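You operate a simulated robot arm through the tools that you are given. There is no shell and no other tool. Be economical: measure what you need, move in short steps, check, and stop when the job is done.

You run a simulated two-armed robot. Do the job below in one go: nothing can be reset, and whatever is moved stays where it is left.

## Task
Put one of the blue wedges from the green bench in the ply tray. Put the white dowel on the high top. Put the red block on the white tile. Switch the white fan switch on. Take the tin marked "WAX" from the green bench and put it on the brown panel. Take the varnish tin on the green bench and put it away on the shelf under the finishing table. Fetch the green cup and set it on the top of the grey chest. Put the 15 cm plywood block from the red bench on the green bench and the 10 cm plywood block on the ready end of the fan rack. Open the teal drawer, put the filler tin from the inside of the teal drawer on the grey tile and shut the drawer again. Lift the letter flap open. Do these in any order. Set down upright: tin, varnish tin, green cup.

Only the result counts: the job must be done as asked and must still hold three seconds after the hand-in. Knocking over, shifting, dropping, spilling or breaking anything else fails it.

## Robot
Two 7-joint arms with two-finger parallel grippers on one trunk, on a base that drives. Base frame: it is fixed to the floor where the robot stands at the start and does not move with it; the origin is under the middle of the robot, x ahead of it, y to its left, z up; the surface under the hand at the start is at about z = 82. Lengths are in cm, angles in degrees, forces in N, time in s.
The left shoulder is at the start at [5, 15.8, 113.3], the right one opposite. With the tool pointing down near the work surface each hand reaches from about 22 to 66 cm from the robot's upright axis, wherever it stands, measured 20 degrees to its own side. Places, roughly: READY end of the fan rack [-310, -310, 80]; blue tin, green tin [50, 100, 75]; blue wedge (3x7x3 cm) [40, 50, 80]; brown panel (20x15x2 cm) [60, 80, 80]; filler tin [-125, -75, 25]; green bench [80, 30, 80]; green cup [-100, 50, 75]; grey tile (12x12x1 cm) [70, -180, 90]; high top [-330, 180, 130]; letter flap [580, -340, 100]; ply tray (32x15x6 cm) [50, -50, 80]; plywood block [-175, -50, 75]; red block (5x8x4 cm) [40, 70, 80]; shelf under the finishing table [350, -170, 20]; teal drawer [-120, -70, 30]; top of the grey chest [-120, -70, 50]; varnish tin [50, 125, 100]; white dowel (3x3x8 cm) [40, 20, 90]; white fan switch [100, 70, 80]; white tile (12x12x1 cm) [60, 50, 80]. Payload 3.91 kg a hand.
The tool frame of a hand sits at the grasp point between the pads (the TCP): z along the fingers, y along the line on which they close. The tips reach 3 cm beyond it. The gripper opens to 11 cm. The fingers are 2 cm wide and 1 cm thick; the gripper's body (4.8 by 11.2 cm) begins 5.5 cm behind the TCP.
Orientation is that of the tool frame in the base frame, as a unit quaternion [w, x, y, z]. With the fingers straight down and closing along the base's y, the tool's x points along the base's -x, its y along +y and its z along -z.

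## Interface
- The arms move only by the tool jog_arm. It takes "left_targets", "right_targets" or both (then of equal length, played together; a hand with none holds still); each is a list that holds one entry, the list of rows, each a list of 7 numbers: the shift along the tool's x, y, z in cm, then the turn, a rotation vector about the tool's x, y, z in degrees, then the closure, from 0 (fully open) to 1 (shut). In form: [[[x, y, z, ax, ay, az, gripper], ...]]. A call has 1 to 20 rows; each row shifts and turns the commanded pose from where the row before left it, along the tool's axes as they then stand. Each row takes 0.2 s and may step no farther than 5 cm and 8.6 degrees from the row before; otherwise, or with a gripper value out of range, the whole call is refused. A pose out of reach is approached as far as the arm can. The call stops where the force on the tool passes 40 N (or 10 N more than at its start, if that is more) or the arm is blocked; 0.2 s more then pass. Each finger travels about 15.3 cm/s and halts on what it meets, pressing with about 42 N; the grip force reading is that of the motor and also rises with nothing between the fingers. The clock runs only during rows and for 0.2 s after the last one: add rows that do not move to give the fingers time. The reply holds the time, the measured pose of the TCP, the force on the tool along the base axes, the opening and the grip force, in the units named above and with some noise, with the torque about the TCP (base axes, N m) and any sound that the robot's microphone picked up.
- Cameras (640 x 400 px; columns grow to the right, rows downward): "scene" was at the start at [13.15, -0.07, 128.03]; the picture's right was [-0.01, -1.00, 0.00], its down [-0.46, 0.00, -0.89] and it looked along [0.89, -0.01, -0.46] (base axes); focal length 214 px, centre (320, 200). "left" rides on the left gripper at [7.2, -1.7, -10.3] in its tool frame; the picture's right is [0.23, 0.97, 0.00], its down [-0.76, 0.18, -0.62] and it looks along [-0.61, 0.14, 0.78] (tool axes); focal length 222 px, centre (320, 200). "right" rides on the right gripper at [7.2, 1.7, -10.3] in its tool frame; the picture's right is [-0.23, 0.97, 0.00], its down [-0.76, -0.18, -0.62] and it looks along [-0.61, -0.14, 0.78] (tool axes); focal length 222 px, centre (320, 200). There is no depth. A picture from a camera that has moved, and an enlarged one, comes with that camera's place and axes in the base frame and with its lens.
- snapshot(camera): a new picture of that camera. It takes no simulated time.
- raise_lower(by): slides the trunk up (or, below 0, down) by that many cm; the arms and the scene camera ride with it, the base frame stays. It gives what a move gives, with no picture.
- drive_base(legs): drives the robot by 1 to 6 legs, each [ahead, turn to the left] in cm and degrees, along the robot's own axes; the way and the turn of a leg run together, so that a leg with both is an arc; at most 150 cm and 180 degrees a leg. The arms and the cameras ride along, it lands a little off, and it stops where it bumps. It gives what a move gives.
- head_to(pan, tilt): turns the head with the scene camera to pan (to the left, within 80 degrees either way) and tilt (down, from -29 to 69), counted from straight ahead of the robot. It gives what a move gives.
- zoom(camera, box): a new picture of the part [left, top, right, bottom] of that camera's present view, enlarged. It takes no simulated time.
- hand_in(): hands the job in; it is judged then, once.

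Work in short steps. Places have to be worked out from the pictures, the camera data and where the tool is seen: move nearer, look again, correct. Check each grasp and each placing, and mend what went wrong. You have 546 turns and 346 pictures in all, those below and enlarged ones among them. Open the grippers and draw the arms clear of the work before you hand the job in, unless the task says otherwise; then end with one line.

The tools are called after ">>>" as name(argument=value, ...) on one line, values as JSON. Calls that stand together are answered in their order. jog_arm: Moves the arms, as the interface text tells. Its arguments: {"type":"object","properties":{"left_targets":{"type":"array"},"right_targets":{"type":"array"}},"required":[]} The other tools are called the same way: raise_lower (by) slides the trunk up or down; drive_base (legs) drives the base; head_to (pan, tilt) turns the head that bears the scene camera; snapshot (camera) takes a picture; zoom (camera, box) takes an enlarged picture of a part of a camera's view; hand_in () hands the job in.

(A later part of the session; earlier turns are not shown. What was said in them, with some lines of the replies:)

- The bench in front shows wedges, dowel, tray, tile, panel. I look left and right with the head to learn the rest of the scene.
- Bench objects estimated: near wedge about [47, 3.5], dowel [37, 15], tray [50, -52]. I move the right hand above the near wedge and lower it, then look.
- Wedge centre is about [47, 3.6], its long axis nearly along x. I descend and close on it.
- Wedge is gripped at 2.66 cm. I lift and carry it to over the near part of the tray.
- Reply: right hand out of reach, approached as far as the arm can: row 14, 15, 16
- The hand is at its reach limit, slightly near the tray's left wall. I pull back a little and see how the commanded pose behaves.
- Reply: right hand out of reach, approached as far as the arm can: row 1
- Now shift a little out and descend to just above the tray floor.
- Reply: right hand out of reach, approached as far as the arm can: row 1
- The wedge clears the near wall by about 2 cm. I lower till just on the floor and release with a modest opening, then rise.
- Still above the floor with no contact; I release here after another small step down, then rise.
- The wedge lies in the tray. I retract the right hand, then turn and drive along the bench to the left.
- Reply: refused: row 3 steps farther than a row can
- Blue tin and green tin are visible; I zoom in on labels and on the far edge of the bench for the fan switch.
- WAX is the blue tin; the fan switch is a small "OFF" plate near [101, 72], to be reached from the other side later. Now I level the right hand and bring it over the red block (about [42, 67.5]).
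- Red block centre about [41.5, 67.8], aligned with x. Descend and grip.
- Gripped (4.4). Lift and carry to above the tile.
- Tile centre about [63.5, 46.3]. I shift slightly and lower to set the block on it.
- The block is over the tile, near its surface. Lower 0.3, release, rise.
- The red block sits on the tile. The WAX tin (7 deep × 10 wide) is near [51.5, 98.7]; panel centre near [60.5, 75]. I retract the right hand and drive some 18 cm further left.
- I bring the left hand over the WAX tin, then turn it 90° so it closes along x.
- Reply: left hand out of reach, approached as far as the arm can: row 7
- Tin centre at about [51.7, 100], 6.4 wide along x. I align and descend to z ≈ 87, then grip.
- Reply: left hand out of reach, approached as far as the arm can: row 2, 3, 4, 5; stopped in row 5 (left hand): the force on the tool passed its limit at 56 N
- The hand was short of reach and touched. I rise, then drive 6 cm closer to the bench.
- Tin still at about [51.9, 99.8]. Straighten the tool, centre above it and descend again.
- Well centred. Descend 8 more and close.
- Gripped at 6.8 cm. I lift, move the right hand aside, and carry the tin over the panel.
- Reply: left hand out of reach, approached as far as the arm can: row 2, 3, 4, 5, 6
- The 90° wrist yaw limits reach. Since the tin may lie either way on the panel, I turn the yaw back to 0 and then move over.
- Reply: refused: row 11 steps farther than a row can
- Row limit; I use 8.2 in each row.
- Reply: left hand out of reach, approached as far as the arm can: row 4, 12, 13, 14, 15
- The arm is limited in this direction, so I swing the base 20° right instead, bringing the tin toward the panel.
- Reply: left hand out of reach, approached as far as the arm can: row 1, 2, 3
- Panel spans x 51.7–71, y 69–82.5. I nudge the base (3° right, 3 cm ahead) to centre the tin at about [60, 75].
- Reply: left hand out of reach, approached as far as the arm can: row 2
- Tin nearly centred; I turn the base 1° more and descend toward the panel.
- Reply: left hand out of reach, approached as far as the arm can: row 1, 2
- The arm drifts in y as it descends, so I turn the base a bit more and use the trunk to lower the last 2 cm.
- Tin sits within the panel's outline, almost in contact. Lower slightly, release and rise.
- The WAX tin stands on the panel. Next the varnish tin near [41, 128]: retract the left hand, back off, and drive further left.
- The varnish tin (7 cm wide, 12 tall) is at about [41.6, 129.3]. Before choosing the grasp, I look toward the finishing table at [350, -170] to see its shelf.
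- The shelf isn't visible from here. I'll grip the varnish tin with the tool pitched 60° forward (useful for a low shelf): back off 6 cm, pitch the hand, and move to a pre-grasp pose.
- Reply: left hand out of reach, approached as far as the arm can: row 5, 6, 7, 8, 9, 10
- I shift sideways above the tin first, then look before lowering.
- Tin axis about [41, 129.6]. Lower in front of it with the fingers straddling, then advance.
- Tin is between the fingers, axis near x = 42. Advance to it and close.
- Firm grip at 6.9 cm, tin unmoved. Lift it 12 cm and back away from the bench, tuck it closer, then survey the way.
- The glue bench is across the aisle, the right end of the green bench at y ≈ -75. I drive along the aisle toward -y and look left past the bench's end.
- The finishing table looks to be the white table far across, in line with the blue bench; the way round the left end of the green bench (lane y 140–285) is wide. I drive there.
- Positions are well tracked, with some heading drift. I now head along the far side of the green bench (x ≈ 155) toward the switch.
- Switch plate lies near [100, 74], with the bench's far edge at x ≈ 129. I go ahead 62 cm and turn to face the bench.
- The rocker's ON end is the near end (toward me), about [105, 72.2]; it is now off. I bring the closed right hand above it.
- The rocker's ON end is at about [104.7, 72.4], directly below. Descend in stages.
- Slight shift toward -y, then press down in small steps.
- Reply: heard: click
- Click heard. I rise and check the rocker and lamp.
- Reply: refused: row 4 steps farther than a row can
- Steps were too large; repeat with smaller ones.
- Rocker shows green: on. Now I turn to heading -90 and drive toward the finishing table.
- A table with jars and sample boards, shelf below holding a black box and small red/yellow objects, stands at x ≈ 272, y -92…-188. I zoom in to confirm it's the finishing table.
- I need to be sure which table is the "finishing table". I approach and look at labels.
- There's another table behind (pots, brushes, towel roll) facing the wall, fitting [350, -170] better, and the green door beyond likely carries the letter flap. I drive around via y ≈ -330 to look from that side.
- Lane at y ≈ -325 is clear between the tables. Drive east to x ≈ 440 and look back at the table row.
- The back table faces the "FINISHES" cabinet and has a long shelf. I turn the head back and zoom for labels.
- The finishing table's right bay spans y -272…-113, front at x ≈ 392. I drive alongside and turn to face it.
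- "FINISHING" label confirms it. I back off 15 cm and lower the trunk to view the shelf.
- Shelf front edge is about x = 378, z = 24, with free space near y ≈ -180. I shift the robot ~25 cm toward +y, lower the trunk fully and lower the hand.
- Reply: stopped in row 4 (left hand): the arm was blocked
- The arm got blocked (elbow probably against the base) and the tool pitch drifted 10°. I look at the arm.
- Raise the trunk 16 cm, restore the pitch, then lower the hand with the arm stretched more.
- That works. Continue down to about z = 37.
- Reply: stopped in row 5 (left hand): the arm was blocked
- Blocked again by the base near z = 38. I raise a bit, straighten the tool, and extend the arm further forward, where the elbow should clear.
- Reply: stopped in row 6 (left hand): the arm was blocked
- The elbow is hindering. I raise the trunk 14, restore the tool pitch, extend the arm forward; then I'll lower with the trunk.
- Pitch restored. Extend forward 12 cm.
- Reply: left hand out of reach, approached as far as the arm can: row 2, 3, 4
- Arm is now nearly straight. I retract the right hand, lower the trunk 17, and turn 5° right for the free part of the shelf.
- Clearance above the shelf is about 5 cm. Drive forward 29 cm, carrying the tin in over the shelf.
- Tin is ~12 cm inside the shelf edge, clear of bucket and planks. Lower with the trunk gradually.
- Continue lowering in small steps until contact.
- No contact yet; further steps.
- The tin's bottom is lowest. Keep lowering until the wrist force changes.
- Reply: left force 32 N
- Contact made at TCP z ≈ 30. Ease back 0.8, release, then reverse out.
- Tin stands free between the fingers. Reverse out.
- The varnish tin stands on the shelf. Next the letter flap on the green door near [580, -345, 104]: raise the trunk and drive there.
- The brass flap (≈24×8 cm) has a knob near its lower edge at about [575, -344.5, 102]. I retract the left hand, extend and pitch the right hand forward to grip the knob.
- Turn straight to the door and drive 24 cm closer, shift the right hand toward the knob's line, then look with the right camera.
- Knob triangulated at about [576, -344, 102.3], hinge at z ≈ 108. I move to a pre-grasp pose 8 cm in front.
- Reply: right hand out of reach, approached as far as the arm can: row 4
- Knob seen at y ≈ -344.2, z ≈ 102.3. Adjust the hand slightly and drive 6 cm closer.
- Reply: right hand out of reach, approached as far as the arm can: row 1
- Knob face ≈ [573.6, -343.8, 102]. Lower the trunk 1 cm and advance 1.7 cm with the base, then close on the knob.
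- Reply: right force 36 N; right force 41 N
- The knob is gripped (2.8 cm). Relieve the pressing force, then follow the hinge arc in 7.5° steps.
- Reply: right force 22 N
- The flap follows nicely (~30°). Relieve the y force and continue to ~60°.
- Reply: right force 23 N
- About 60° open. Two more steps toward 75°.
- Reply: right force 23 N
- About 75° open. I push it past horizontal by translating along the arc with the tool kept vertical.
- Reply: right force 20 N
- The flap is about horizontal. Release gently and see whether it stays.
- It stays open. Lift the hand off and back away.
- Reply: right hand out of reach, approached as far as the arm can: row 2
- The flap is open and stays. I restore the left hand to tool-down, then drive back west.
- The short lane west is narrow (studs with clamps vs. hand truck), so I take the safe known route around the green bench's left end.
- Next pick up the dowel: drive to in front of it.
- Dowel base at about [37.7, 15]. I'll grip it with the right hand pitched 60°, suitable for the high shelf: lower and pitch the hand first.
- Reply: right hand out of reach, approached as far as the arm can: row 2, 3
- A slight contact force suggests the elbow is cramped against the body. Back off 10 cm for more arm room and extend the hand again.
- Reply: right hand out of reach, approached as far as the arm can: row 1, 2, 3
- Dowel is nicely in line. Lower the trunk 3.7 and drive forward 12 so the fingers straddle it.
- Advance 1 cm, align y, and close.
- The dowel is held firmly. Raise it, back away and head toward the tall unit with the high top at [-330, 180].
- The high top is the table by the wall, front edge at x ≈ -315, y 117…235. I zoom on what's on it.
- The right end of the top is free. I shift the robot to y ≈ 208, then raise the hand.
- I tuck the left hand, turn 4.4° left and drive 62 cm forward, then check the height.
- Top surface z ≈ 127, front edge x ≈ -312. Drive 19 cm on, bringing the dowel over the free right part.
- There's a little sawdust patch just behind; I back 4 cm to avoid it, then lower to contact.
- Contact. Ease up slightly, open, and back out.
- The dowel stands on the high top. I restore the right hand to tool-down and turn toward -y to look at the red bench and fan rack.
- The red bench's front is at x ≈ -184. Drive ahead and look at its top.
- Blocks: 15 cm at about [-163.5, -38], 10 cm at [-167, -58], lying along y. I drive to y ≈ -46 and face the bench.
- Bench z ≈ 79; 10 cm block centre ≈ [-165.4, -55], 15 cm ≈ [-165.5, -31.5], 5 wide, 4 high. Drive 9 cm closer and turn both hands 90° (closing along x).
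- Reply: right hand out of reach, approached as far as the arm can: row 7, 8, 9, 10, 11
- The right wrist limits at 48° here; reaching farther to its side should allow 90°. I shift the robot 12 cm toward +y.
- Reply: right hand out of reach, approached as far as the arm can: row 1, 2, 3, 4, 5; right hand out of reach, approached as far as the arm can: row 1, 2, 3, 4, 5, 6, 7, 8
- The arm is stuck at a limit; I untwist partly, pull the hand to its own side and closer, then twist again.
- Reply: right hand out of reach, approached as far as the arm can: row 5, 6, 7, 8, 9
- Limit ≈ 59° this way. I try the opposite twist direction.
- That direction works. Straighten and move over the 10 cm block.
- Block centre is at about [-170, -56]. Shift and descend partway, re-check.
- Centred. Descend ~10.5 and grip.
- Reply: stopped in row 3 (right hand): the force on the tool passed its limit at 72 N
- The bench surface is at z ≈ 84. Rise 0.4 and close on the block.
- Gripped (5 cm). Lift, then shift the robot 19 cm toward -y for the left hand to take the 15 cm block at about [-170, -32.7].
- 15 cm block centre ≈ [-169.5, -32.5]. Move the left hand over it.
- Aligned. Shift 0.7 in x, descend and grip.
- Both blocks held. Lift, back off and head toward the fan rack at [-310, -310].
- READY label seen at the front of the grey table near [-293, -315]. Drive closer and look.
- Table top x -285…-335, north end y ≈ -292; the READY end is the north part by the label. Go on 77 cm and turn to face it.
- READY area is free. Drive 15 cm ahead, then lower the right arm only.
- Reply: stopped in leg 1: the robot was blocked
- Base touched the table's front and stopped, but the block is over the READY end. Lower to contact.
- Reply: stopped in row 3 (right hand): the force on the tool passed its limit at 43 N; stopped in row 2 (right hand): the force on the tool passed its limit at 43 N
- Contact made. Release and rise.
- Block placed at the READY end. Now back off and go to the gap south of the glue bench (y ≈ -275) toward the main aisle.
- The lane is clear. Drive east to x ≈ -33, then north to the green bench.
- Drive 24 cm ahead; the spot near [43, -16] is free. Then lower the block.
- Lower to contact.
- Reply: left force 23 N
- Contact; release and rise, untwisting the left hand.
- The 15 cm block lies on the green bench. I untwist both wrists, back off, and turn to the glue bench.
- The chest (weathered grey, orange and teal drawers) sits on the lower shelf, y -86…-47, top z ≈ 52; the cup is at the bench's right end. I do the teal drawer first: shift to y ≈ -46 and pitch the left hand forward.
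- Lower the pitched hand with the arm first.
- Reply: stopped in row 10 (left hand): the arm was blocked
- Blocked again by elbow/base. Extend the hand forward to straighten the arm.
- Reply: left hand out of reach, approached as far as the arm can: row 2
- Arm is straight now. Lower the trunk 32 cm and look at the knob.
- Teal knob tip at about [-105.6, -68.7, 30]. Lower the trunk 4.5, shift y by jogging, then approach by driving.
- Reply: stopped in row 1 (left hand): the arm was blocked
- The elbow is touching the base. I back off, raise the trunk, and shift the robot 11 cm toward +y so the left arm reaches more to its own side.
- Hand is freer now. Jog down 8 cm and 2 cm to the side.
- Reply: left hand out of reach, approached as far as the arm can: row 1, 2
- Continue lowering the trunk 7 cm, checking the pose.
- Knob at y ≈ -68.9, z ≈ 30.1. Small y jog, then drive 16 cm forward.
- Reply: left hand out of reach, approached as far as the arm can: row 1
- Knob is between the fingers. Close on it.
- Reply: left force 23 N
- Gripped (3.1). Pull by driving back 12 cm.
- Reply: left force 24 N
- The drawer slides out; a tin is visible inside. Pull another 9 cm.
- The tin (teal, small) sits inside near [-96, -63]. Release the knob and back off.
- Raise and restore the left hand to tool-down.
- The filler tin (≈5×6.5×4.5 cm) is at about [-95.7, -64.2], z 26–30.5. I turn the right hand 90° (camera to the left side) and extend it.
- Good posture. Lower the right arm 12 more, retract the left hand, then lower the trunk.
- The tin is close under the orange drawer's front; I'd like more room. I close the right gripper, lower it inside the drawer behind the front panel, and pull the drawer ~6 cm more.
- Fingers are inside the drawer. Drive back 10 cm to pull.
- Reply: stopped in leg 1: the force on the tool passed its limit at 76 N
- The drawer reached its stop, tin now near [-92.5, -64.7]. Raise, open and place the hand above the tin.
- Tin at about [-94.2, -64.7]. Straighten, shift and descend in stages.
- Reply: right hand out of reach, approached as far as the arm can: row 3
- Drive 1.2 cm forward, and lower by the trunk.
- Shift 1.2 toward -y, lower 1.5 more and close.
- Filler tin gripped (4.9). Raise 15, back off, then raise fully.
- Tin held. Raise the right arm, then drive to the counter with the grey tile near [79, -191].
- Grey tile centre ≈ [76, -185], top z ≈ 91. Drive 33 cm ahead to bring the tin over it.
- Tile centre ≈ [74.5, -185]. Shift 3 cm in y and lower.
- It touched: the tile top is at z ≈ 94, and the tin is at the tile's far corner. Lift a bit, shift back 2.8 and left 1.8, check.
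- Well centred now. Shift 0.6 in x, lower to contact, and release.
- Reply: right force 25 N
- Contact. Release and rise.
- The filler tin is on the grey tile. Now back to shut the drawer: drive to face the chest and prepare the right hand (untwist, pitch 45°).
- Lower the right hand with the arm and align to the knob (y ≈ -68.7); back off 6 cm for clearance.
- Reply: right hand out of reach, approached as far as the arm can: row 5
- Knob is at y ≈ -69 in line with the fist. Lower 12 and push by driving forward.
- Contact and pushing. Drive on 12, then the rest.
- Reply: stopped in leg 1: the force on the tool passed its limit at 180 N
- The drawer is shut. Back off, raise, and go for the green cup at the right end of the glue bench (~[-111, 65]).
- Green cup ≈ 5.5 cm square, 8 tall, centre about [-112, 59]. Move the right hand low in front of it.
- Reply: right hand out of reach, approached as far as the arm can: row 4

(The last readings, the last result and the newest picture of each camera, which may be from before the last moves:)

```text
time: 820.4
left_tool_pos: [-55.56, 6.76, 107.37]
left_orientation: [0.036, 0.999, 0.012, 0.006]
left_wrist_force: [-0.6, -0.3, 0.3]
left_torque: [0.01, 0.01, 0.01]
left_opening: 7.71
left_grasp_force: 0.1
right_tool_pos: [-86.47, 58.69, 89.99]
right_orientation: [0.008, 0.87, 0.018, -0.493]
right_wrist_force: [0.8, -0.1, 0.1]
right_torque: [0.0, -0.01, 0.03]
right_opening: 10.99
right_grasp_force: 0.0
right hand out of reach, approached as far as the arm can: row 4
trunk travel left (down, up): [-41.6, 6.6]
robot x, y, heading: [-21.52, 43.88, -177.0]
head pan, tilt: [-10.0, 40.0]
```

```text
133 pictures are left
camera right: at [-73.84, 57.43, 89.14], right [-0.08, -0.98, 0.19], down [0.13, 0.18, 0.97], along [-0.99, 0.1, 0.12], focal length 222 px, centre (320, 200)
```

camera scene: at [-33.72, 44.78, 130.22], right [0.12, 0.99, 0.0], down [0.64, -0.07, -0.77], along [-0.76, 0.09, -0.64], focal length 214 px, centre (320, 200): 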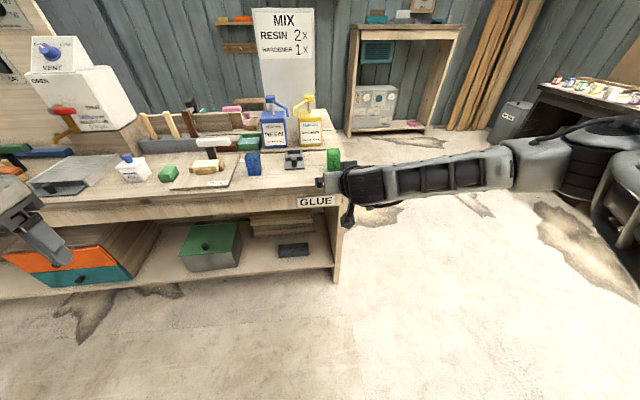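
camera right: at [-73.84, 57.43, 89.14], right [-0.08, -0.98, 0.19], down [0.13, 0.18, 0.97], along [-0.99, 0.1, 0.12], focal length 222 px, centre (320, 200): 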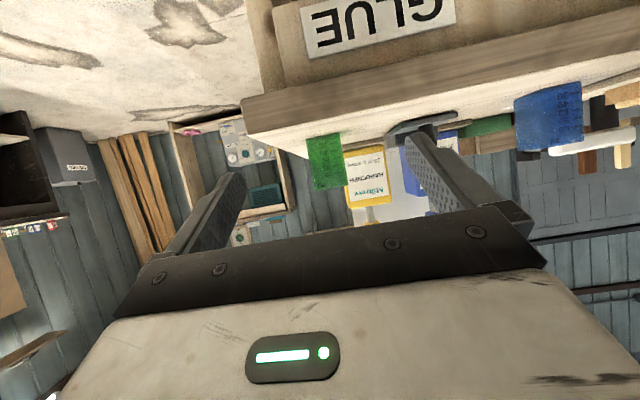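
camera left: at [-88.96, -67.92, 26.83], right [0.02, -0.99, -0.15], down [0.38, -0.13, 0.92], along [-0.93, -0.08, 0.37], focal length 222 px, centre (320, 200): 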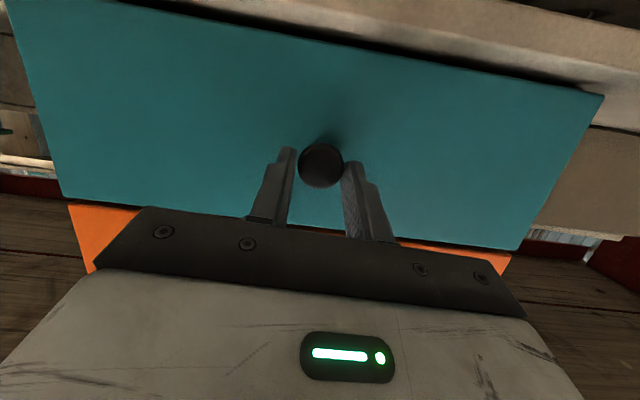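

Cup is between the fingers' lines. Lower the trunk 3.2, turn 1.3° right, drive 18 cm.

>>> raise_lower(by=-3.2)

>>> drive_base(legs=[[0, -1.3], [17, 0]])

>>> snapshot(camera="right")

>>> zoom(camera="scene", box=[240, 120, 400, 230])

```text
time: 821.2
left_tool_pos: [-55.58, 6.66, 104.08]
left_orientation: [0.036, 0.999, 0.012, 0.007]
left_wrist_force: [-1.1, 0.5, -0.4]
left_torque: [0.01, 0.01, 0.0]
left_opening: 7.7
left_grasp_force: 0.0
right_tool_pos: [-86.36, 58.66, 86.66]
right_orientation: [0.007, 0.87, 0.017, -0.492]
right_wrist_force: [-0.4, -1.3, -0.3]
right_torque: [0.03, 0.01, 0.01]
right_opening: 11.01
right_grasp_force: 0.0
trunk travel left (down, up): [-38.4, 9.8]
robot x, y, heading: [-20.99, 43.57, -176.7]
head pan, tilt: [-10.0, 40.0]
```

```text
time: 823.0
left_tool_pos: [-73.46, 6.7, 104.1]
left_orientation: [0.036, 0.999, 0.003, 0.007]
left_wrist_force: [-0.4, 0.4, 0.6]
left_torque: [0.02, -0.02, 0.0]
left_opening: 7.72
left_grasp_force: 0.2
right_tool_pos: [-103.4, 59.25, 86.79]
right_orientation: [0.002, 0.871, 0.009, -0.492]
right_wrist_force: [-0.6, -0.1, -0.3]
right_torque: [0.02, 0.02, 0.01]
right_opening: 10.99
right_grasp_force: 0.0
trunk travel left (down, up): [-38.4, 9.8]
robot x, y, heading: [-38.41, 43.38, -177.6]
head pan, tilt: [-10.0, 40.0]
```

```text
132 pictures are left
camera right: at [-90.65, 57.76, 85.84], right [-0.1, -0.98, 0.19], down [0.14, 0.18, 0.97], along [-0.99, 0.12, 0.12], focal length 222 px, centre (320, 200)
```

right: 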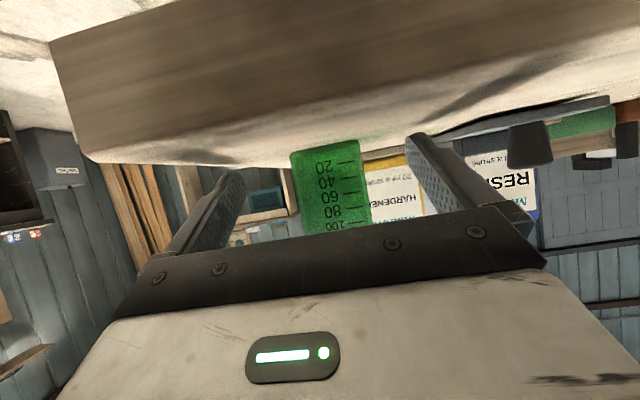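

```text
3.64 times, centred on (320, 175) of scene
camera zoom: at [-50.84, 44.36, 127.01], right [0.13, 0.99, 0.0], down [0.64, -0.09, -0.77], along [-0.76, 0.1, -0.64], focal length 780 px, centre (320, 291)
```

zoom: 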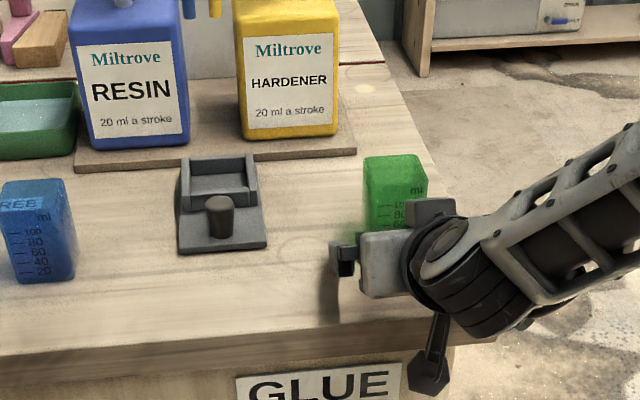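

Cup front ≈ x -107. Advance 6.3 cm and close.

>>> drive_base(legs=[[6.3, 0]])

>>> jog_arm(right_targets=[[[0, 0, 0, 0, 0, 0, 0.3], [0, 0, 0, 0, 0, 0, 0.7], [0, 0, 0, 0, 0, 0, 1], [0, 0, 0, 0, 0, 0, 1]]])

>>> snapshot(camera="right")

>>> zoom(camera="scene", box=[240, 120, 400, 230])

```text
time: 824.0
left_tool_pos: [-79.8, 6.3, 104.02]
left_orientation: [0.036, 0.999, 0.003, 0.007]
left_wrist_force: [0.0, 0.3, -0.1]
left_torque: [0.04, 0.02, -0.02]
left_opening: 7.69
left_grasp_force: 0.1
right_tool_pos: [-109.79, 58.93, 86.54]
right_orientation: [0.003, 0.871, 0.009, -0.491]
right_wrist_force: [-0.6, -0.7, 0.4]
right_torque: [-0.01, 0.02, -0.01]
right_opening: 11.01
right_grasp_force: 0.1
trunk travel left (down, up): [-38.4, 9.8]
robot x, y, heading: [-44.59, 42.77, -177.8]
head pan, tilt: [-10.0, 40.0]
```

```text
time: 825.0
left_tool_pos: [-79.8, 6.46, 103.99]
left_orientation: [0.035, 0.999, 0.003, 0.008]
left_wrist_force: [0.0, -0.1, 0.0]
left_torque: [0.02, 0.01, 0.03]
left_opening: 7.69
left_grasp_force: 0.1
right_tool_pos: [-109.73, 58.96, 86.72]
right_orientation: [0.003, 0.871, 0.009, -0.491]
right_wrist_force: [-0.6, 0.4, -1.2]
right_torque: [-0.01, 0.01, 0.02]
right_opening: 4.93
right_grasp_force: 42.0
trunk travel left (down, up): [-38.4, 9.8]
robot x, y, heading: [-44.4, 43.11, -177.9]
head pan, tilt: [-10.0, 40.0]
```

```text
130 pictures are left
camera right: at [-96.98, 57.51, 85.87], right [-0.1, -0.98, 0.19], down [0.14, 0.18, 0.97], along [-0.99, 0.12, 0.12], focal length 222 px, centre (320, 200)
```

right: 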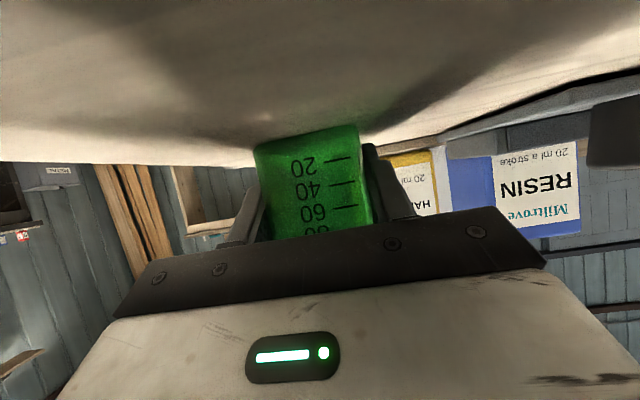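

```text
3.64 times, centred on (320, 175) of scene
camera zoom: at [-57.15, 44.12, 127.02], right [0.13, 0.99, 0.0], down [0.64, -0.09, -0.77], along [-0.76, 0.1, -0.64], focal length 780 px, centre (320, 291)
```

zoom: 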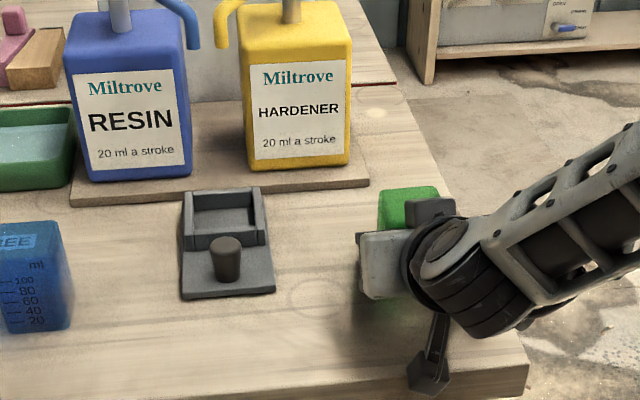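

Cup gripped. Lift 8, back off and drive to face the chest.

>>> raise_lower(by=8)

>>> drive_base(legs=[[-30, 0], [0, 88], [126, 0], [0, -90]])

>>> head_to(pan=-10, tilt=35)

>>> snapshot(camera="scene")

```text
time: 826.1
left_tool_pos: [-79.79, 6.39, 112.09]
left_orientation: [0.035, 0.999, 0.003, 0.007]
left_wrist_force: [0.2, -0.7, 0.3]
left_torque: [-0.03, -0.03, -0.03]
left_opening: 7.7
left_grasp_force: 0.1
right_tool_pos: [-109.78, 58.96, 94.71]
right_orientation: [0.003, 0.871, 0.01, -0.491]
right_wrist_force: [0.1, 0.1, -0.6]
right_torque: [-0.01, -0.02, 0.02]
right_opening: 4.93
right_grasp_force: 41.9
trunk travel left (down, up): [-46.4, 1.8]
robot x, y, heading: [-44.84, 43.34, -177.8]
head pan, tilt: [-10.0, 40.0]
```

```text
time: 841.9
left_tool_pos: [-47.13, -118.24, 111.97]
left_orientation: [0.035, 0.999, -0.018, 0.007]
left_wrist_force: [0.3, -1.1, -0.1]
left_torque: [-0.04, 0.02, 0.01]
left_opening: 7.69
left_grasp_force: 0.1
right_tool_pos: [-74.77, -64.56, 94.67]
right_orientation: [-0.008, 0.871, -0.009, -0.491]
right_wrist_force: [0.3, 0.4, -1.2]
right_torque: [0.01, 0.02, -0.01]
right_opening: 4.95
right_grasp_force: 42.5
trunk travel left (down, up): [-46.4, 1.8]
robot x, y, heading: [-10.6, -82.8, 179.5]
head pan, tilt: [-10.0, 40.0]
```

```text
time: 842.6
left_tool_pos: [-47.05, -118.36, 112.12]
left_orientation: [0.036, 0.999, -0.019, 0.007]
left_wrist_force: [0.9, 0.7, -0.5]
left_torque: [0.01, -0.02, -0.01]
left_opening: 7.72
left_grasp_force: 0.0
right_tool_pos: [-74.74, -64.6, 94.79]
right_orientation: [-0.008, 0.871, -0.009, -0.492]
right_wrist_force: [0.1, 0.3, -0.5]
right_torque: [-0.02, -0.01, -0.01]
right_opening: 4.95
right_grasp_force: 42.1
trunk travel left (down, up): [-46.4, 1.8]
robot x, y, heading: [-10.76, -83.08, 179.6]
head pan, tilt: [-10.0, 35.0]
```

```text
128 pictures are left
camera scene: at [-23.25, -81.61, 135.77], right [0.18, 0.98, 0.0], down [0.56, -0.1, -0.82], along [-0.81, 0.14, -0.57], focal length 214 px, centre (320, 200)
```

scene: 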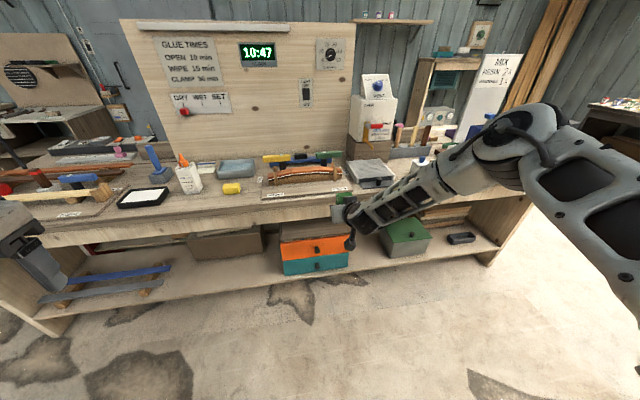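

Lower the trunk 33 so the cup passes between chest top (52.5) and apron (70).

>>> raise_lower(by=-33.5)

>>> drive_base(legs=[[18, 0]])

>>> snapshot(camera="right")

>>> snapshot(camera="scene")

```text
time: 845.9
left_tool_pos: [-47.19, -118.31, 78.52]
left_orientation: [0.036, 0.999, -0.018, 0.007]
left_wrist_force: [0.4, 0.3, 0.0]
left_torque: [0.01, 0.06, -0.01]
left_opening: 7.72
left_grasp_force: 0.1
right_tool_pos: [-74.75, -64.46, 61.25]
right_orientation: [-0.008, 0.871, -0.01, -0.492]
right_wrist_force: [0.0, 0.4, 0.2]
right_torque: [-0.01, 0.01, -0.04]
right_opening: 4.95
right_grasp_force: 41.9
trunk travel left (down, up): [-12.9, 35.3]
robot x, y, heading: [-10.19, -83.03, 180.1]
head pan, tilt: [-10.0, 35.0]
```

```text
time: 847.4
left_tool_pos: [-65.06, -118.3, 78.59]
left_orientation: [0.036, 0.999, -0.019, 0.006]
left_wrist_force: [0.3, -0.3, 0.2]
left_torque: [-0.01, 0.01, -0.02]
left_opening: 7.7
left_grasp_force: 0.3
right_tool_pos: [-92.69, -64.52, 61.29]
right_orientation: [-0.008, 0.871, -0.009, -0.492]
right_wrist_force: [0.6, -0.7, -0.4]
right_torque: [0.0, -0.06, 0.04]
right_opening: 4.94
right_grasp_force: 42.1
trunk travel left (down, up): [-12.9, 35.3]
robot x, y, heading: [-28.78, -83.11, 179.8]
head pan, tilt: [-10.0, 35.0]
```

```text
127 pictures are left
camera right: at [-80.08, -66.44, 60.38], right [-0.14, -0.97, 0.19], down [0.14, 0.17, 0.97], along [-0.98, 0.17, 0.12], focal length 222 px, centre (320, 200)
```

right: 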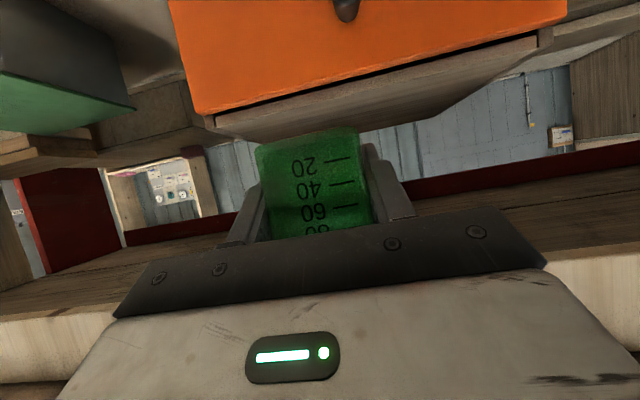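

```text
126 pictures are left
camera scene: at [-41.17, -81.52, 102.28], right [0.18, 0.98, 0.0], down [0.56, -0.1, -0.82], along [-0.81, 0.15, -0.57], focal length 214 px, centre (320, 200)
```

scene: 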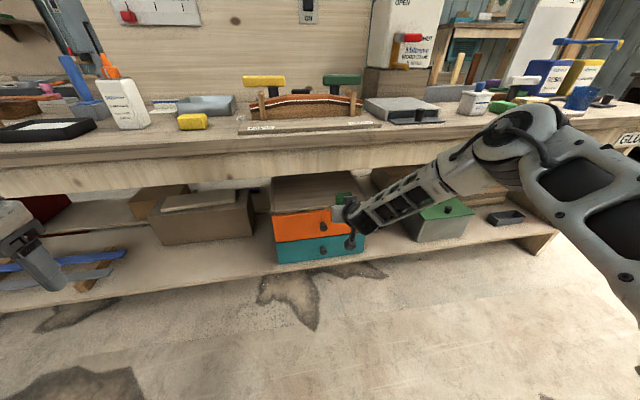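

>>> drive_base(legs=[[9, 0]])

>>> snapshot(camera="right")

>>> zoom(camera="scene", box=[240, 140, 440, 270])

```text
time: 848.5
left_tool_pos: [-73.84, -118.18, 78.65]
left_orientation: [0.036, 0.999, -0.018, 0.007]
left_wrist_force: [0.6, -0.2, 0.2]
left_torque: [-0.01, -0.01, 0.0]
left_opening: 7.68
left_grasp_force: 0.1
right_tool_pos: [-101.42, -64.49, 61.28]
right_orientation: [-0.008, 0.871, -0.008, -0.491]
right_wrist_force: [-0.7, -0.3, 0.4]
right_torque: [-0.05, -0.01, -0.01]
right_opening: 4.94
right_grasp_force: 41.7
trunk travel left (down, up): [-12.9, 35.3]
robot x, y, heading: [-37.27, -82.93, 179.9]
head pan, tilt: [-10.0, 35.0]
```

```text
125 pictures are left
camera right: at [-88.84, -66.47, 60.38], right [-0.14, -0.97, 0.19], down [0.14, 0.17, 0.97], along [-0.98, 0.16, 0.12], focal length 222 px, centre (320, 200)
```

right: 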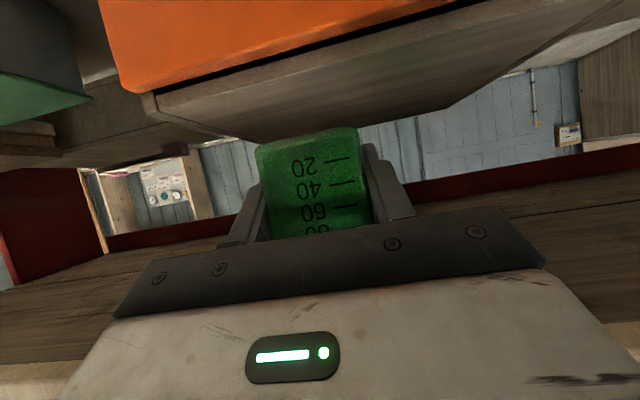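

```text
3.08 times, centred on (340, 205) of scene
camera zoom: at [-49.91, -81.5, 102.28], right [0.18, 0.98, 0.0], down [0.56, -0.1, -0.82], along [-0.81, 0.14, -0.57], focal length 660 px, centre (258, 185)
```

zoom: 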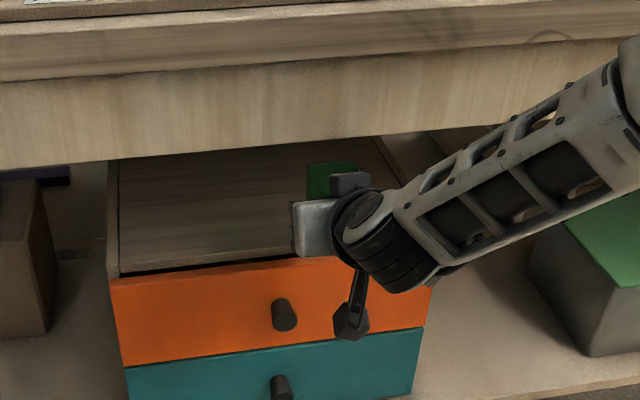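

Lower 1.8 and advance 7.5 cm.

>>> raise_lower(by=-1.6)

>>> drive_base(legs=[[5, 0]])

>>> drive_base(legs=[[3, 0]])

>>> snapshot(camera="right")

>>> zoom(camera="scene", box=[240, 140, 440, 270])

```text
time: 849.1
left_tool_pos: [-73.73, -118.17, 77.01]
left_orientation: [0.036, 0.999, -0.019, 0.008]
left_wrist_force: [0.6, -0.1, 0.1]
left_torque: [0.01, -0.02, -0.01]
left_opening: 7.71
left_grasp_force: 0.0
right_tool_pos: [-101.47, -64.45, 59.62]
right_orientation: [-0.008, 0.87, -0.009, -0.492]
right_wrist_force: [-0.5, 0.1, 0.1]
right_torque: [0.02, 0.0, 0.01]
right_opening: 4.93
right_grasp_force: 41.5
trunk travel left (down, up): [-11.3, 36.9]
robot x, y, heading: [-37.03, -83.21, 179.8]
head pan, tilt: [-10.0, 35.0]
```

```text
time: 850.0
left_tool_pos: [-78.78, -118.25, 76.91]
left_orientation: [0.036, 0.999, -0.018, 0.006]
left_wrist_force: [-0.4, 0.1, 0.4]
left_torque: [-0.01, -0.02, -0.02]
left_opening: 7.69
left_grasp_force: 0.0
right_tool_pos: [-106.42, -64.54, 59.6]
right_orientation: [-0.009, 0.871, -0.009, -0.491]
right_wrist_force: [0.2, -0.5, 0.3]
right_torque: [-0.01, 0.06, 0.02]
right_opening: 4.94
right_grasp_force: 42.0
trunk travel left (down, up): [-11.3, 36.9]
robot x, y, heading: [-41.81, -82.98, 179.8]
head pan, tilt: [-10.0, 35.0]
```

```text
time: 850.9
left_tool_pos: [-81.66, -118.28, 76.9]
left_orientation: [0.035, 0.999, -0.018, 0.007]
left_wrist_force: [0.0, 0.1, -0.2]
left_torque: [0.0, 0.0, -0.04]
left_opening: 7.71
left_grasp_force: 0.1
right_tool_pos: [-109.31, -64.52, 59.64]
right_orientation: [-0.008, 0.871, -0.009, -0.492]
right_wrist_force: [0.1, -0.2, 0.3]
right_torque: [-0.02, -0.01, 0.01]
right_opening: 4.93
right_grasp_force: 42.4
trunk travel left (down, up): [-11.3, 36.9]
robot x, y, heading: [-45.5, -83.04, 179.6]
head pan, tilt: [-10.0, 35.0]
```

```text
123 pictures are left
camera right: at [-96.82, -66.51, 58.78], right [-0.14, -0.97, 0.19], down [0.14, 0.17, 0.97], along [-0.98, 0.16, 0.12], focal length 222 px, centre (320, 200)
```

right: 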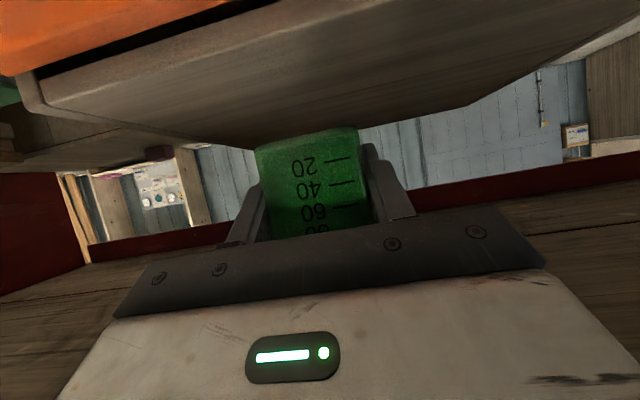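

```text
3.08 times, centred on (340, 205) of scene
camera zoom: at [-57.89, -81.5, 100.68], right [0.18, 0.98, 0.0], down [0.56, -0.1, -0.82], along [-0.81, 0.14, -0.57], focal length 660 px, centre (258, 185)
```

zoom: 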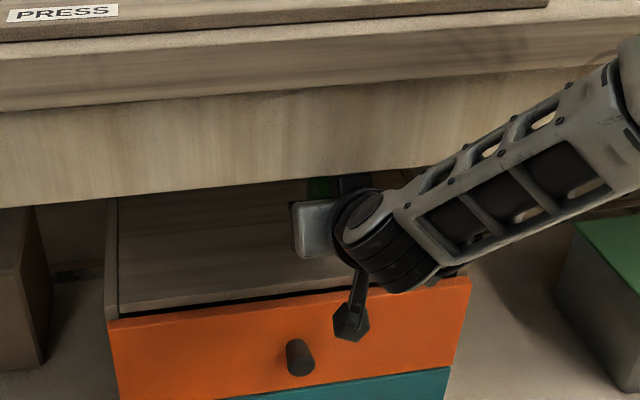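

Cup is over the chest top. Lower in small steps to contact.

>>> raise_lower(by=-1.0)

>>> raise_lower(by=-0.6)

>>> raise_lower(by=-0.5)

```text
time: 851.5
left_tool_pos: [-81.79, -118.3, 76.06]
left_orientation: [0.036, 0.999, -0.019, 0.007]
left_wrist_force: [-0.7, 0.1, -0.4]
left_torque: [0.01, 0.01, 0.04]
left_opening: 7.71
left_grasp_force: 0.0
right_tool_pos: [-109.45, -64.56, 58.65]
right_orientation: [-0.008, 0.871, -0.008, -0.491]
right_wrist_force: [0.7, 0.0, 0.2]
right_torque: [0.0, -0.01, 0.02]
right_opening: 4.95
right_grasp_force: 42.4
trunk travel left (down, up): [-10.3, 37.9]
robot x, y, heading: [-45.64, -82.89, 179.9]
head pan, tilt: [-10.0, 35.0]
```

```text
time: 852.0
left_tool_pos: [-81.72, -118.32, 75.41]
left_orientation: [0.036, 0.999, -0.018, 0.007]
left_wrist_force: [-0.1, -1.2, 0.2]
left_torque: [-0.02, 0.01, -0.03]
left_opening: 7.71
left_grasp_force: 0.1
right_tool_pos: [-109.41, -64.49, 58.01]
right_orientation: [-0.007, 0.871, -0.008, -0.492]
right_wrist_force: [-0.4, -1.1, -1.3]
right_torque: [-0.01, -0.02, 0.0]
right_opening: 4.93
right_grasp_force: 42.1
trunk travel left (down, up): [-9.7, 38.5]
robot x, y, heading: [-45.48, -83.62, 180.0]
head pan, tilt: [-10.0, 35.0]
```

```text
time: 852.5
left_tool_pos: [-81.78, -118.34, 74.91]
left_orientation: [0.036, 0.999, -0.017, 0.008]
left_wrist_force: [0.2, -0.2, 0.6]
left_torque: [0.01, -0.02, 0.04]
left_opening: 7.7
left_grasp_force: 0.0
right_tool_pos: [-109.38, -64.52, 57.56]
right_orientation: [-0.008, 0.871, -0.008, -0.492]
right_wrist_force: [-0.1, -0.3, -0.4]
right_torque: [0.01, -0.01, 0.04]
right_opening: 4.94
right_grasp_force: 41.9
trunk travel left (down, up): [-9.2, 39.0]
robot x, y, heading: [-45.25, -83.13, 179.8]
head pan, tilt: [-10.0, 35.0]
```

>>> raise_lower(by=-0.5)

>>> raise_lower(by=-0.5)

>>> raise_lower(by=-0.5)

>>> snapshot(camera="right")

```text
time: 853.1
left_tool_pos: [-81.77, -118.17, 74.45]
left_orientation: [0.035, 0.999, -0.018, 0.007]
left_wrist_force: [0.3, -0.2, -0.6]
left_torque: [-0.01, 0.02, -0.02]
left_opening: 7.64
left_grasp_force: 0.1
right_tool_pos: [-109.46, -64.54, 57.11]
right_orientation: [-0.008, 0.871, -0.009, -0.491]
right_wrist_force: [-0.4, -0.4, -0.7]
right_torque: [0.02, 0.0, 0.03]
right_opening: 4.94
right_grasp_force: 42.2
trunk travel left (down, up): [-8.7, 39.5]
robot x, y, heading: [-45.13, -83.28, 179.6]
head pan, tilt: [-10.0, 35.0]
```

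```text
time: 853.6
left_tool_pos: [-81.79, -118.35, 73.83]
left_orientation: [0.036, 0.999, -0.018, 0.007]
left_wrist_force: [-0.6, -0.3, -0.1]
left_torque: [0.02, -0.02, -0.02]
left_opening: 7.7
left_grasp_force: 0.0
right_tool_pos: [-109.45, -64.5, 56.53]
right_orientation: [-0.008, 0.871, -0.009, -0.491]
right_wrist_force: [0.1, -0.7, 0.3]
right_torque: [0.01, 0.0, 0.02]
right_opening: 4.95
right_grasp_force: 42.1
trunk travel left (down, up): [-8.2, 40.0]
robot x, y, heading: [-45.37, -83.3, 180.0]
head pan, tilt: [-10.0, 35.0]
```

```text
time: 854.2
left_tool_pos: [-81.75, -118.27, 73.42]
left_orientation: [0.036, 0.999, -0.017, 0.007]
left_wrist_force: [-0.2, -0.6, 0.0]
left_torque: [-0.02, -0.02, 0.0]
left_opening: 7.71
left_grasp_force: 0.1
right_tool_pos: [-109.4, -64.43, 56.05]
right_orientation: [-0.008, 0.871, -0.009, -0.492]
right_wrist_force: [1.4, -0.1, 0.2]
right_torque: [0.0, -0.01, -0.01]
right_opening: 4.92
right_grasp_force: 42.1
trunk travel left (down, up): [-7.7, 40.5]
robot x, y, heading: [-44.92, -83.24, 179.9]
head pan, tilt: [-10.0, 35.0]
```

```text
121 pictures are left
camera right: at [-96.82, -66.51, 55.17], right [-0.14, -0.97, 0.19], down [0.14, 0.17, 0.97], along [-0.98, 0.16, 0.12], focal length 222 px, centre (320, 200)
```

right: 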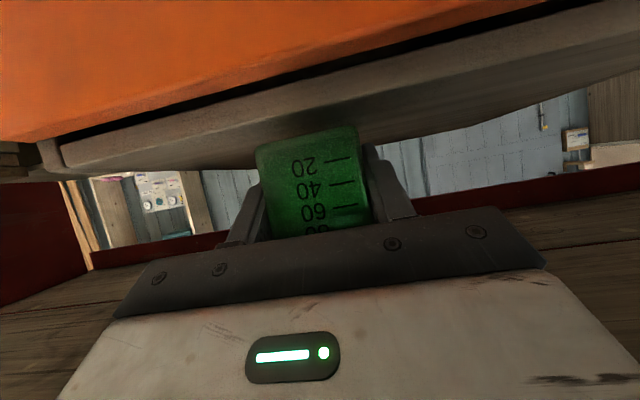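

>>> raise_lower(by=-0.6)

>>> raise_lower(by=-0.5)

>>> raise_lower(by=-0.5)

```text
time: 854.7
left_tool_pos: [-81.7, -118.27, 72.78]
left_orientation: [0.036, 0.999, -0.018, 0.007]
left_wrist_force: [0.4, -0.4, -0.2]
left_torque: [-0.04, -0.03, -0.01]
left_opening: 7.69
left_grasp_force: 0.0
right_tool_pos: [-109.48, -64.58, 55.42]
right_orientation: [-0.008, 0.871, -0.008, -0.491]
right_wrist_force: [1.0, 0.0, -0.5]
right_torque: [0.0, 0.0, 0.04]
right_opening: 4.93
right_grasp_force: 41.8
trunk travel left (down, up): [-7.1, 41.1]
robot x, y, heading: [-45.2, -83.14, 180.0]
head pan, tilt: [-10.0, 35.0]
```

```text
time: 855.2
left_tool_pos: [-81.77, -118.26, 72.23]
left_orientation: [0.036, 0.999, -0.017, 0.008]
left_wrist_force: [-0.1, 0.3, 0.7]
left_torque: [-0.01, 0.03, 0.04]
left_opening: 7.7
left_grasp_force: 0.1
right_tool_pos: [-109.48, -64.43, 54.97]
right_orientation: [-0.008, 0.871, -0.008, -0.492]
right_wrist_force: [0.3, -0.2, -0.6]
right_torque: [-0.01, -0.01, 0.01]
right_opening: 4.95
right_grasp_force: 42.2
trunk travel left (down, up): [-6.6, 41.6]
robot x, y, heading: [-45.17, -82.93, 179.9]
head pan, tilt: [-10.0, 35.0]
```

```text
time: 855.8
left_tool_pos: [-81.78, -118.11, 71.78]
left_orientation: [0.035, 0.999, -0.017, 0.006]
left_wrist_force: [-0.3, -0.1, -1.1]
left_torque: [0.01, 0.01, -0.02]
left_opening: 7.69
left_grasp_force: 0.1
right_tool_pos: [-109.52, -64.5, 54.87]
right_orientation: [-0.008, 0.869, -0.009, -0.495]
right_wrist_force: [2.6, -0.6, 13.8]
right_torque: [-0.19, -0.19, 0.02]
right_opening: 4.96
right_grasp_force: 42.0
trunk travel left (down, up): [-6.1, 42.1]
robot x, y, heading: [-45.18, -83.28, 179.9]
head pan, tilt: [-10.0, 35.0]
```

Contact: the cup rests on the chest top (z ≈ 52.5). Ease up slightly, release and back out.

>>> raise_lower(by=0.2)

>>> jog_arm(right_targets=[[[0, 0, 0, 0, 0, 0, 0.45], [0, 0, 0, 0, 0, 0, 0.2], [0, 0, 0, 0, 0, 0, 0.2]]])

>>> snapshot(camera="right")

```text
time: 856.3
left_tool_pos: [-81.66, -118.29, 72.03]
left_orientation: [0.035, 0.999, -0.018, 0.006]
left_wrist_force: [-0.7, -0.1, -0.8]
left_torque: [0.01, -0.01, -0.04]
left_opening: 7.68
left_grasp_force: 0.0
right_tool_pos: [-109.43, -64.57, 54.82]
right_orientation: [-0.008, 0.87, -0.008, -0.493]
right_wrist_force: [-4.5, -1.1, 10.4]
right_torque: [-0.26, 0.05, -0.08]
right_opening: 4.94
right_grasp_force: 41.8
trunk travel left (down, up): [-6.3, 41.9]
robot x, y, heading: [-45.25, -83.43, 179.8]
head pan, tilt: [-10.0, 35.0]
```

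```text
time: 857.1
left_tool_pos: [-81.71, -118.33, 71.98]
left_orientation: [0.036, 0.999, -0.018, 0.008]
left_wrist_force: [0.3, 0.8, 0.3]
left_torque: [0.05, -0.01, -0.04]
left_opening: 7.71
left_grasp_force: 0.2
right_tool_pos: [-109.36, -64.73, 54.48]
right_orientation: [-0.007, 0.871, -0.008, -0.491]
right_wrist_force: [-0.4, 0.0, 0.3]
right_torque: [-0.02, -0.01, 0.03]
right_opening: 8.81
right_grasp_force: 0.1
trunk travel left (down, up): [-6.3, 41.9]
robot x, y, heading: [-45.39, -82.96, 179.8]
head pan, tilt: [-10.0, 35.0]
```

```text
120 pictures are left
camera right: at [-96.76, -66.59, 53.71], right [-0.14, -0.97, 0.19], down [0.14, 0.17, 0.98], along [-0.98, 0.16, 0.11], focal length 222 px, centre (320, 200)
```

right: 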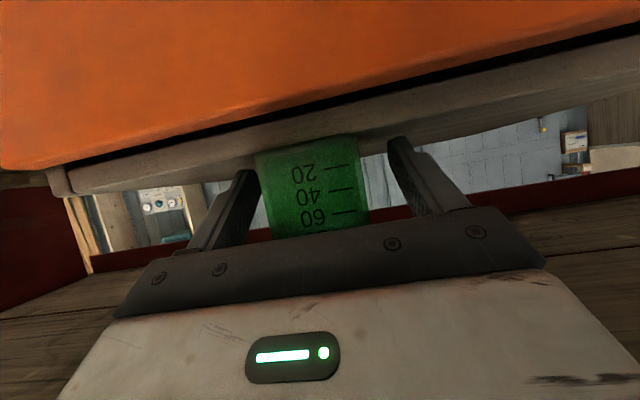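

Free. Back out straight and inspect.

>>> drive_base(legs=[[-10, 0], [-25, 0]])

>>> head_to(pan=5, tilt=30)

>>> zoom(camera="scene", box=[240, 130, 440, 260])

```text
time: 859.7
left_tool_pos: [-46.61, -118.42, 71.95]
left_orientation: [0.036, 0.999, -0.019, 0.007]
left_wrist_force: [0.9, -0.2, -0.1]
left_torque: [0.01, -0.01, 0.0]
left_opening: 7.69
left_grasp_force: 0.0
right_tool_pos: [-74.19, -64.52, 54.54]
right_orientation: [-0.009, 0.871, -0.009, -0.492]
right_wrist_force: [-0.2, -0.7, 0.0]
right_torque: [-0.02, 0.04, 0.02]
right_opening: 8.8
right_grasp_force: 0.0
trunk travel left (down, up): [-6.3, 41.9]
robot x, y, heading: [-10.16, -83.31, 179.6]
head pan, tilt: [-10.0, 35.0]
```

```text
time: 860.5
left_tool_pos: [-46.56, -118.31, 71.87]
left_orientation: [0.035, 0.999, -0.019, 0.007]
left_wrist_force: [-0.5, -0.6, 0.5]
left_torque: [0.01, 0.0, 0.0]
left_opening: 7.71
left_grasp_force: 0.0
right_tool_pos: [-74.17, -64.52, 54.53]
right_orientation: [-0.008, 0.871, -0.009, -0.492]
right_wrist_force: [1.4, 0.4, -0.1]
right_torque: [0.0, -0.01, 0.03]
right_opening: 8.81
right_grasp_force: 0.0
trunk travel left (down, up): [-6.3, 41.9]
robot x, y, heading: [-10.1, -82.88, 179.6]
head pan, tilt: [5.0, 30.0]
```

```text
3.08 times, centred on (340, 195) of scene
camera zoom: at [-22.97, -83.89, 96.45], right [-0.08, 1.0, 0.0], down [0.5, 0.04, -0.87], along [-0.86, -0.07, -0.5], focal length 660 px, centre (258, 215)
```

zoom: 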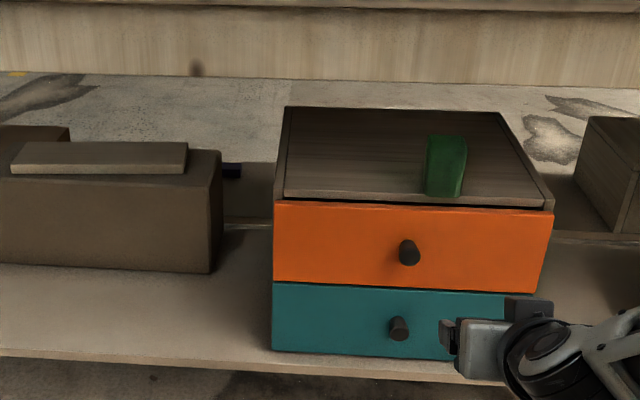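

The cup stands on the chest top, both drawers are shut. I raise the arms clear and take one last look at the green bench from here.

>>> raise_lower(by=35)

>>> jog_arm(right_targets=[[[-3, 0, -2, 0, 0, 0, 0], [-3, 0, -2, 0, 0, 0, 0], [-3, 0, -2, 0, 0, 0, 0], [-3, 0, -2, 0, 0, 0, 0]]])

>>> drive_base(legs=[[-3, 0], [0, -110]])

>>> head_to(pan=-50, tilt=25)

>>> snapshot(camera="scene")

```text
time: 863.9
left_tool_pos: [-46.52, -118.33, 106.95]
left_orientation: [0.036, 0.999, -0.019, 0.008]
left_wrist_force: [0.4, 0.8, -0.4]
left_torque: [-0.04, 0.0, 0.02]
left_opening: 7.71
left_grasp_force: 0.0
right_tool_pos: [-74.13, -64.39, 89.62]
right_orientation: [-0.009, 0.87, -0.01, -0.492]
right_wrist_force: [0.0, -0.3, 0.9]
right_torque: [0.0, 0.0, 0.0]
right_opening: 8.78
right_grasp_force: 0.1
trunk travel left (down, up): [-41.3, 6.9]
robot x, y, heading: [-9.79, -82.97, 179.7]
head pan, tilt: [5.0, 30.0]
```

```text
time: 864.9
left_tool_pos: [-46.49, -118.25, 107.02]
left_orientation: [0.035, 0.999, -0.019, 0.006]
left_wrist_force: [0.4, -0.2, 0.5]
left_torque: [0.01, 0.0, -0.01]
left_opening: 7.71
left_grasp_force: 0.2
right_tool_pos: [-73.3, -64.71, 103.93]
right_orientation: [-0.009, 0.871, -0.009, -0.492]
right_wrist_force: [0.2, 0.9, 0.0]
right_torque: [-0.02, 0.01, 0.02]
right_opening: 10.99
right_grasp_force: 0.1
trunk travel left (down, up): [-41.3, 6.9]
robot x, y, heading: [-10.11, -83.65, 179.8]
head pan, tilt: [5.0, 30.0]
```

```text
time: 870.4
left_tool_pos: [-26.23, -36.32, 107.02]
left_orientation: [-0.026, -0.546, 0.837, 0.026]
left_wrist_force: [-0.7, 0.6, 0.2]
left_torque: [-0.03, -0.03, -0.04]
left_opening: 7.68
left_grasp_force: 0.1
right_tool_pos: [33.51, -31.06, 103.84]
right_orientation: [0.412, -0.481, 0.725, 0.269]
right_wrist_force: [-0.2, 1.0, 0.2]
right_torque: [0.02, -0.01, -0.01]
right_opening: 10.99
right_grasp_force: 0.0
trunk travel left (down, up): [-41.3, 6.9]
robot x, y, heading: [-7.13, -83.37, 68.1]
head pan, tilt: [5.0, 30.0]
```

```text
time: 871.6
left_tool_pos: [-26.16, -36.18, 106.89]
left_orientation: [-0.027, -0.545, 0.837, 0.026]
left_wrist_force: [0.1, -0.5, 0.0]
left_torque: [0.03, 0.0, 0.03]
left_opening: 7.69
left_grasp_force: 0.0
right_tool_pos: [33.5, -31.0, 103.81]
right_orientation: [0.411, -0.481, 0.726, 0.269]
right_wrist_force: [-0.7, -0.1, 0.1]
right_torque: [-0.01, -0.01, 0.03]
right_opening: 11.0
right_grasp_force: 0.0
trunk travel left (down, up): [-41.3, 6.9]
robot x, y, heading: [-6.74, -82.88, 68.2]
head pan, tilt: [-50.0, 25.0]
```

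```text
118 pictures are left
camera scene: at [3.26, -76.61, 132.25], right [0.31, -0.95, 0.0], down [-0.4, -0.13, -0.91], along [0.86, 0.28, -0.42], focal length 214 px, centre (320, 200)
```

scene: 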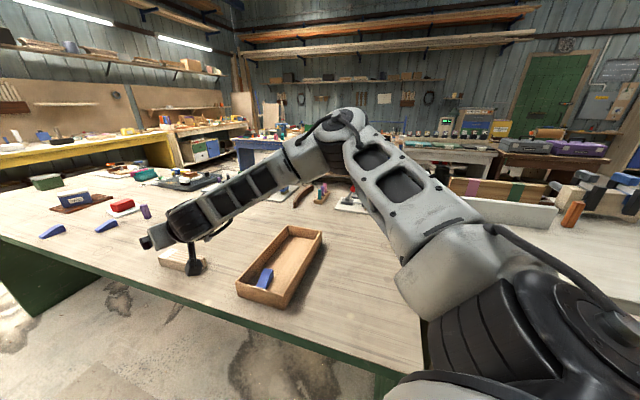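

Everything on the green bench is in place. I turn so the arm is clear of the bench.

>>> drive_base(legs=[[0, 35]])

>>> head_to(pan=-60, tilt=30)

>>> snapshot(camera="scene")

```text
time: 873.7
left_tool_pos: [-49.41, -55.55, 106.89]
left_orientation: [0.033, 0.771, -0.636, -0.016]
left_wrist_force: [-0.7, 0.0, 0.2]
left_torque: [-0.01, 0.0, 0.01]
left_opening: 7.69
left_grasp_force: 0.0
right_tool_pos: [-3.49, -17.15, 103.83]
right_orientation: [-0.312, 0.676, -0.549, -0.38]
right_wrist_force: [-0.5, 0.0, -0.2]
right_torque: [0.0, -0.02, 0.0]
right_opening: 11.02
right_grasp_force: 0.0
trunk travel left (down, up): [-41.3, 6.9]
robot x, y, heading: [-6.67, -83.46, 102.9]
head pan, tilt: [-50.0, 25.0]
```

```text
time: 874.4
left_tool_pos: [-49.43, -55.54, 106.92]
left_orientation: [0.033, 0.771, -0.636, -0.016]
left_wrist_force: [0.3, 0.4, -0.3]
left_torque: [0.04, -0.02, 0.01]
left_opening: 7.71
left_grasp_force: 0.2
right_tool_pos: [-3.49, -17.1, 103.89]
right_orientation: [-0.312, 0.676, -0.549, -0.38]
right_wrist_force: [0.2, 0.2, -0.6]
right_torque: [0.0, 0.0, 0.0]
right_opening: 11.01
right_grasp_force: 0.1
trunk travel left (down, up): [-41.3, 6.9]
robot x, y, heading: [-6.59, -82.89, 103.1]
head pan, tilt: [-60.0, 30.0]
```

```text
117 pictures are left
camera scene: at [-1.23, -73.15, 131.46], right [0.68, -0.73, 0.0], down [-0.37, -0.34, -0.87], along [0.64, 0.59, -0.5], focal length 214 px, centre (320, 200)
```

scene: 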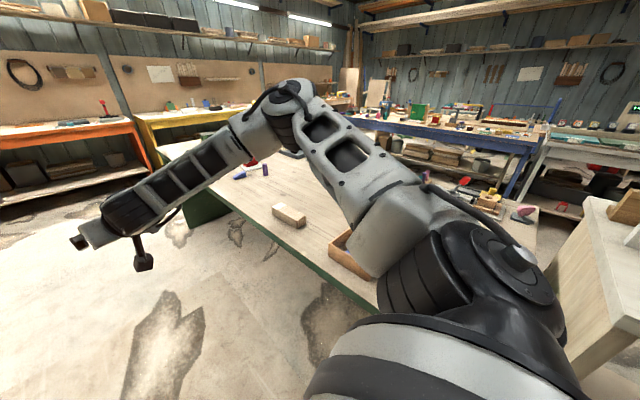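

All tasks are done, the grippers are open and the arms are clear; I hand in.

>>> hand_in()

```text
The job is handed in.
```

All eleven tasks are done and the job is handed in, with the grippers open and the arms clear; each placing was checked in the pictures when it was made.
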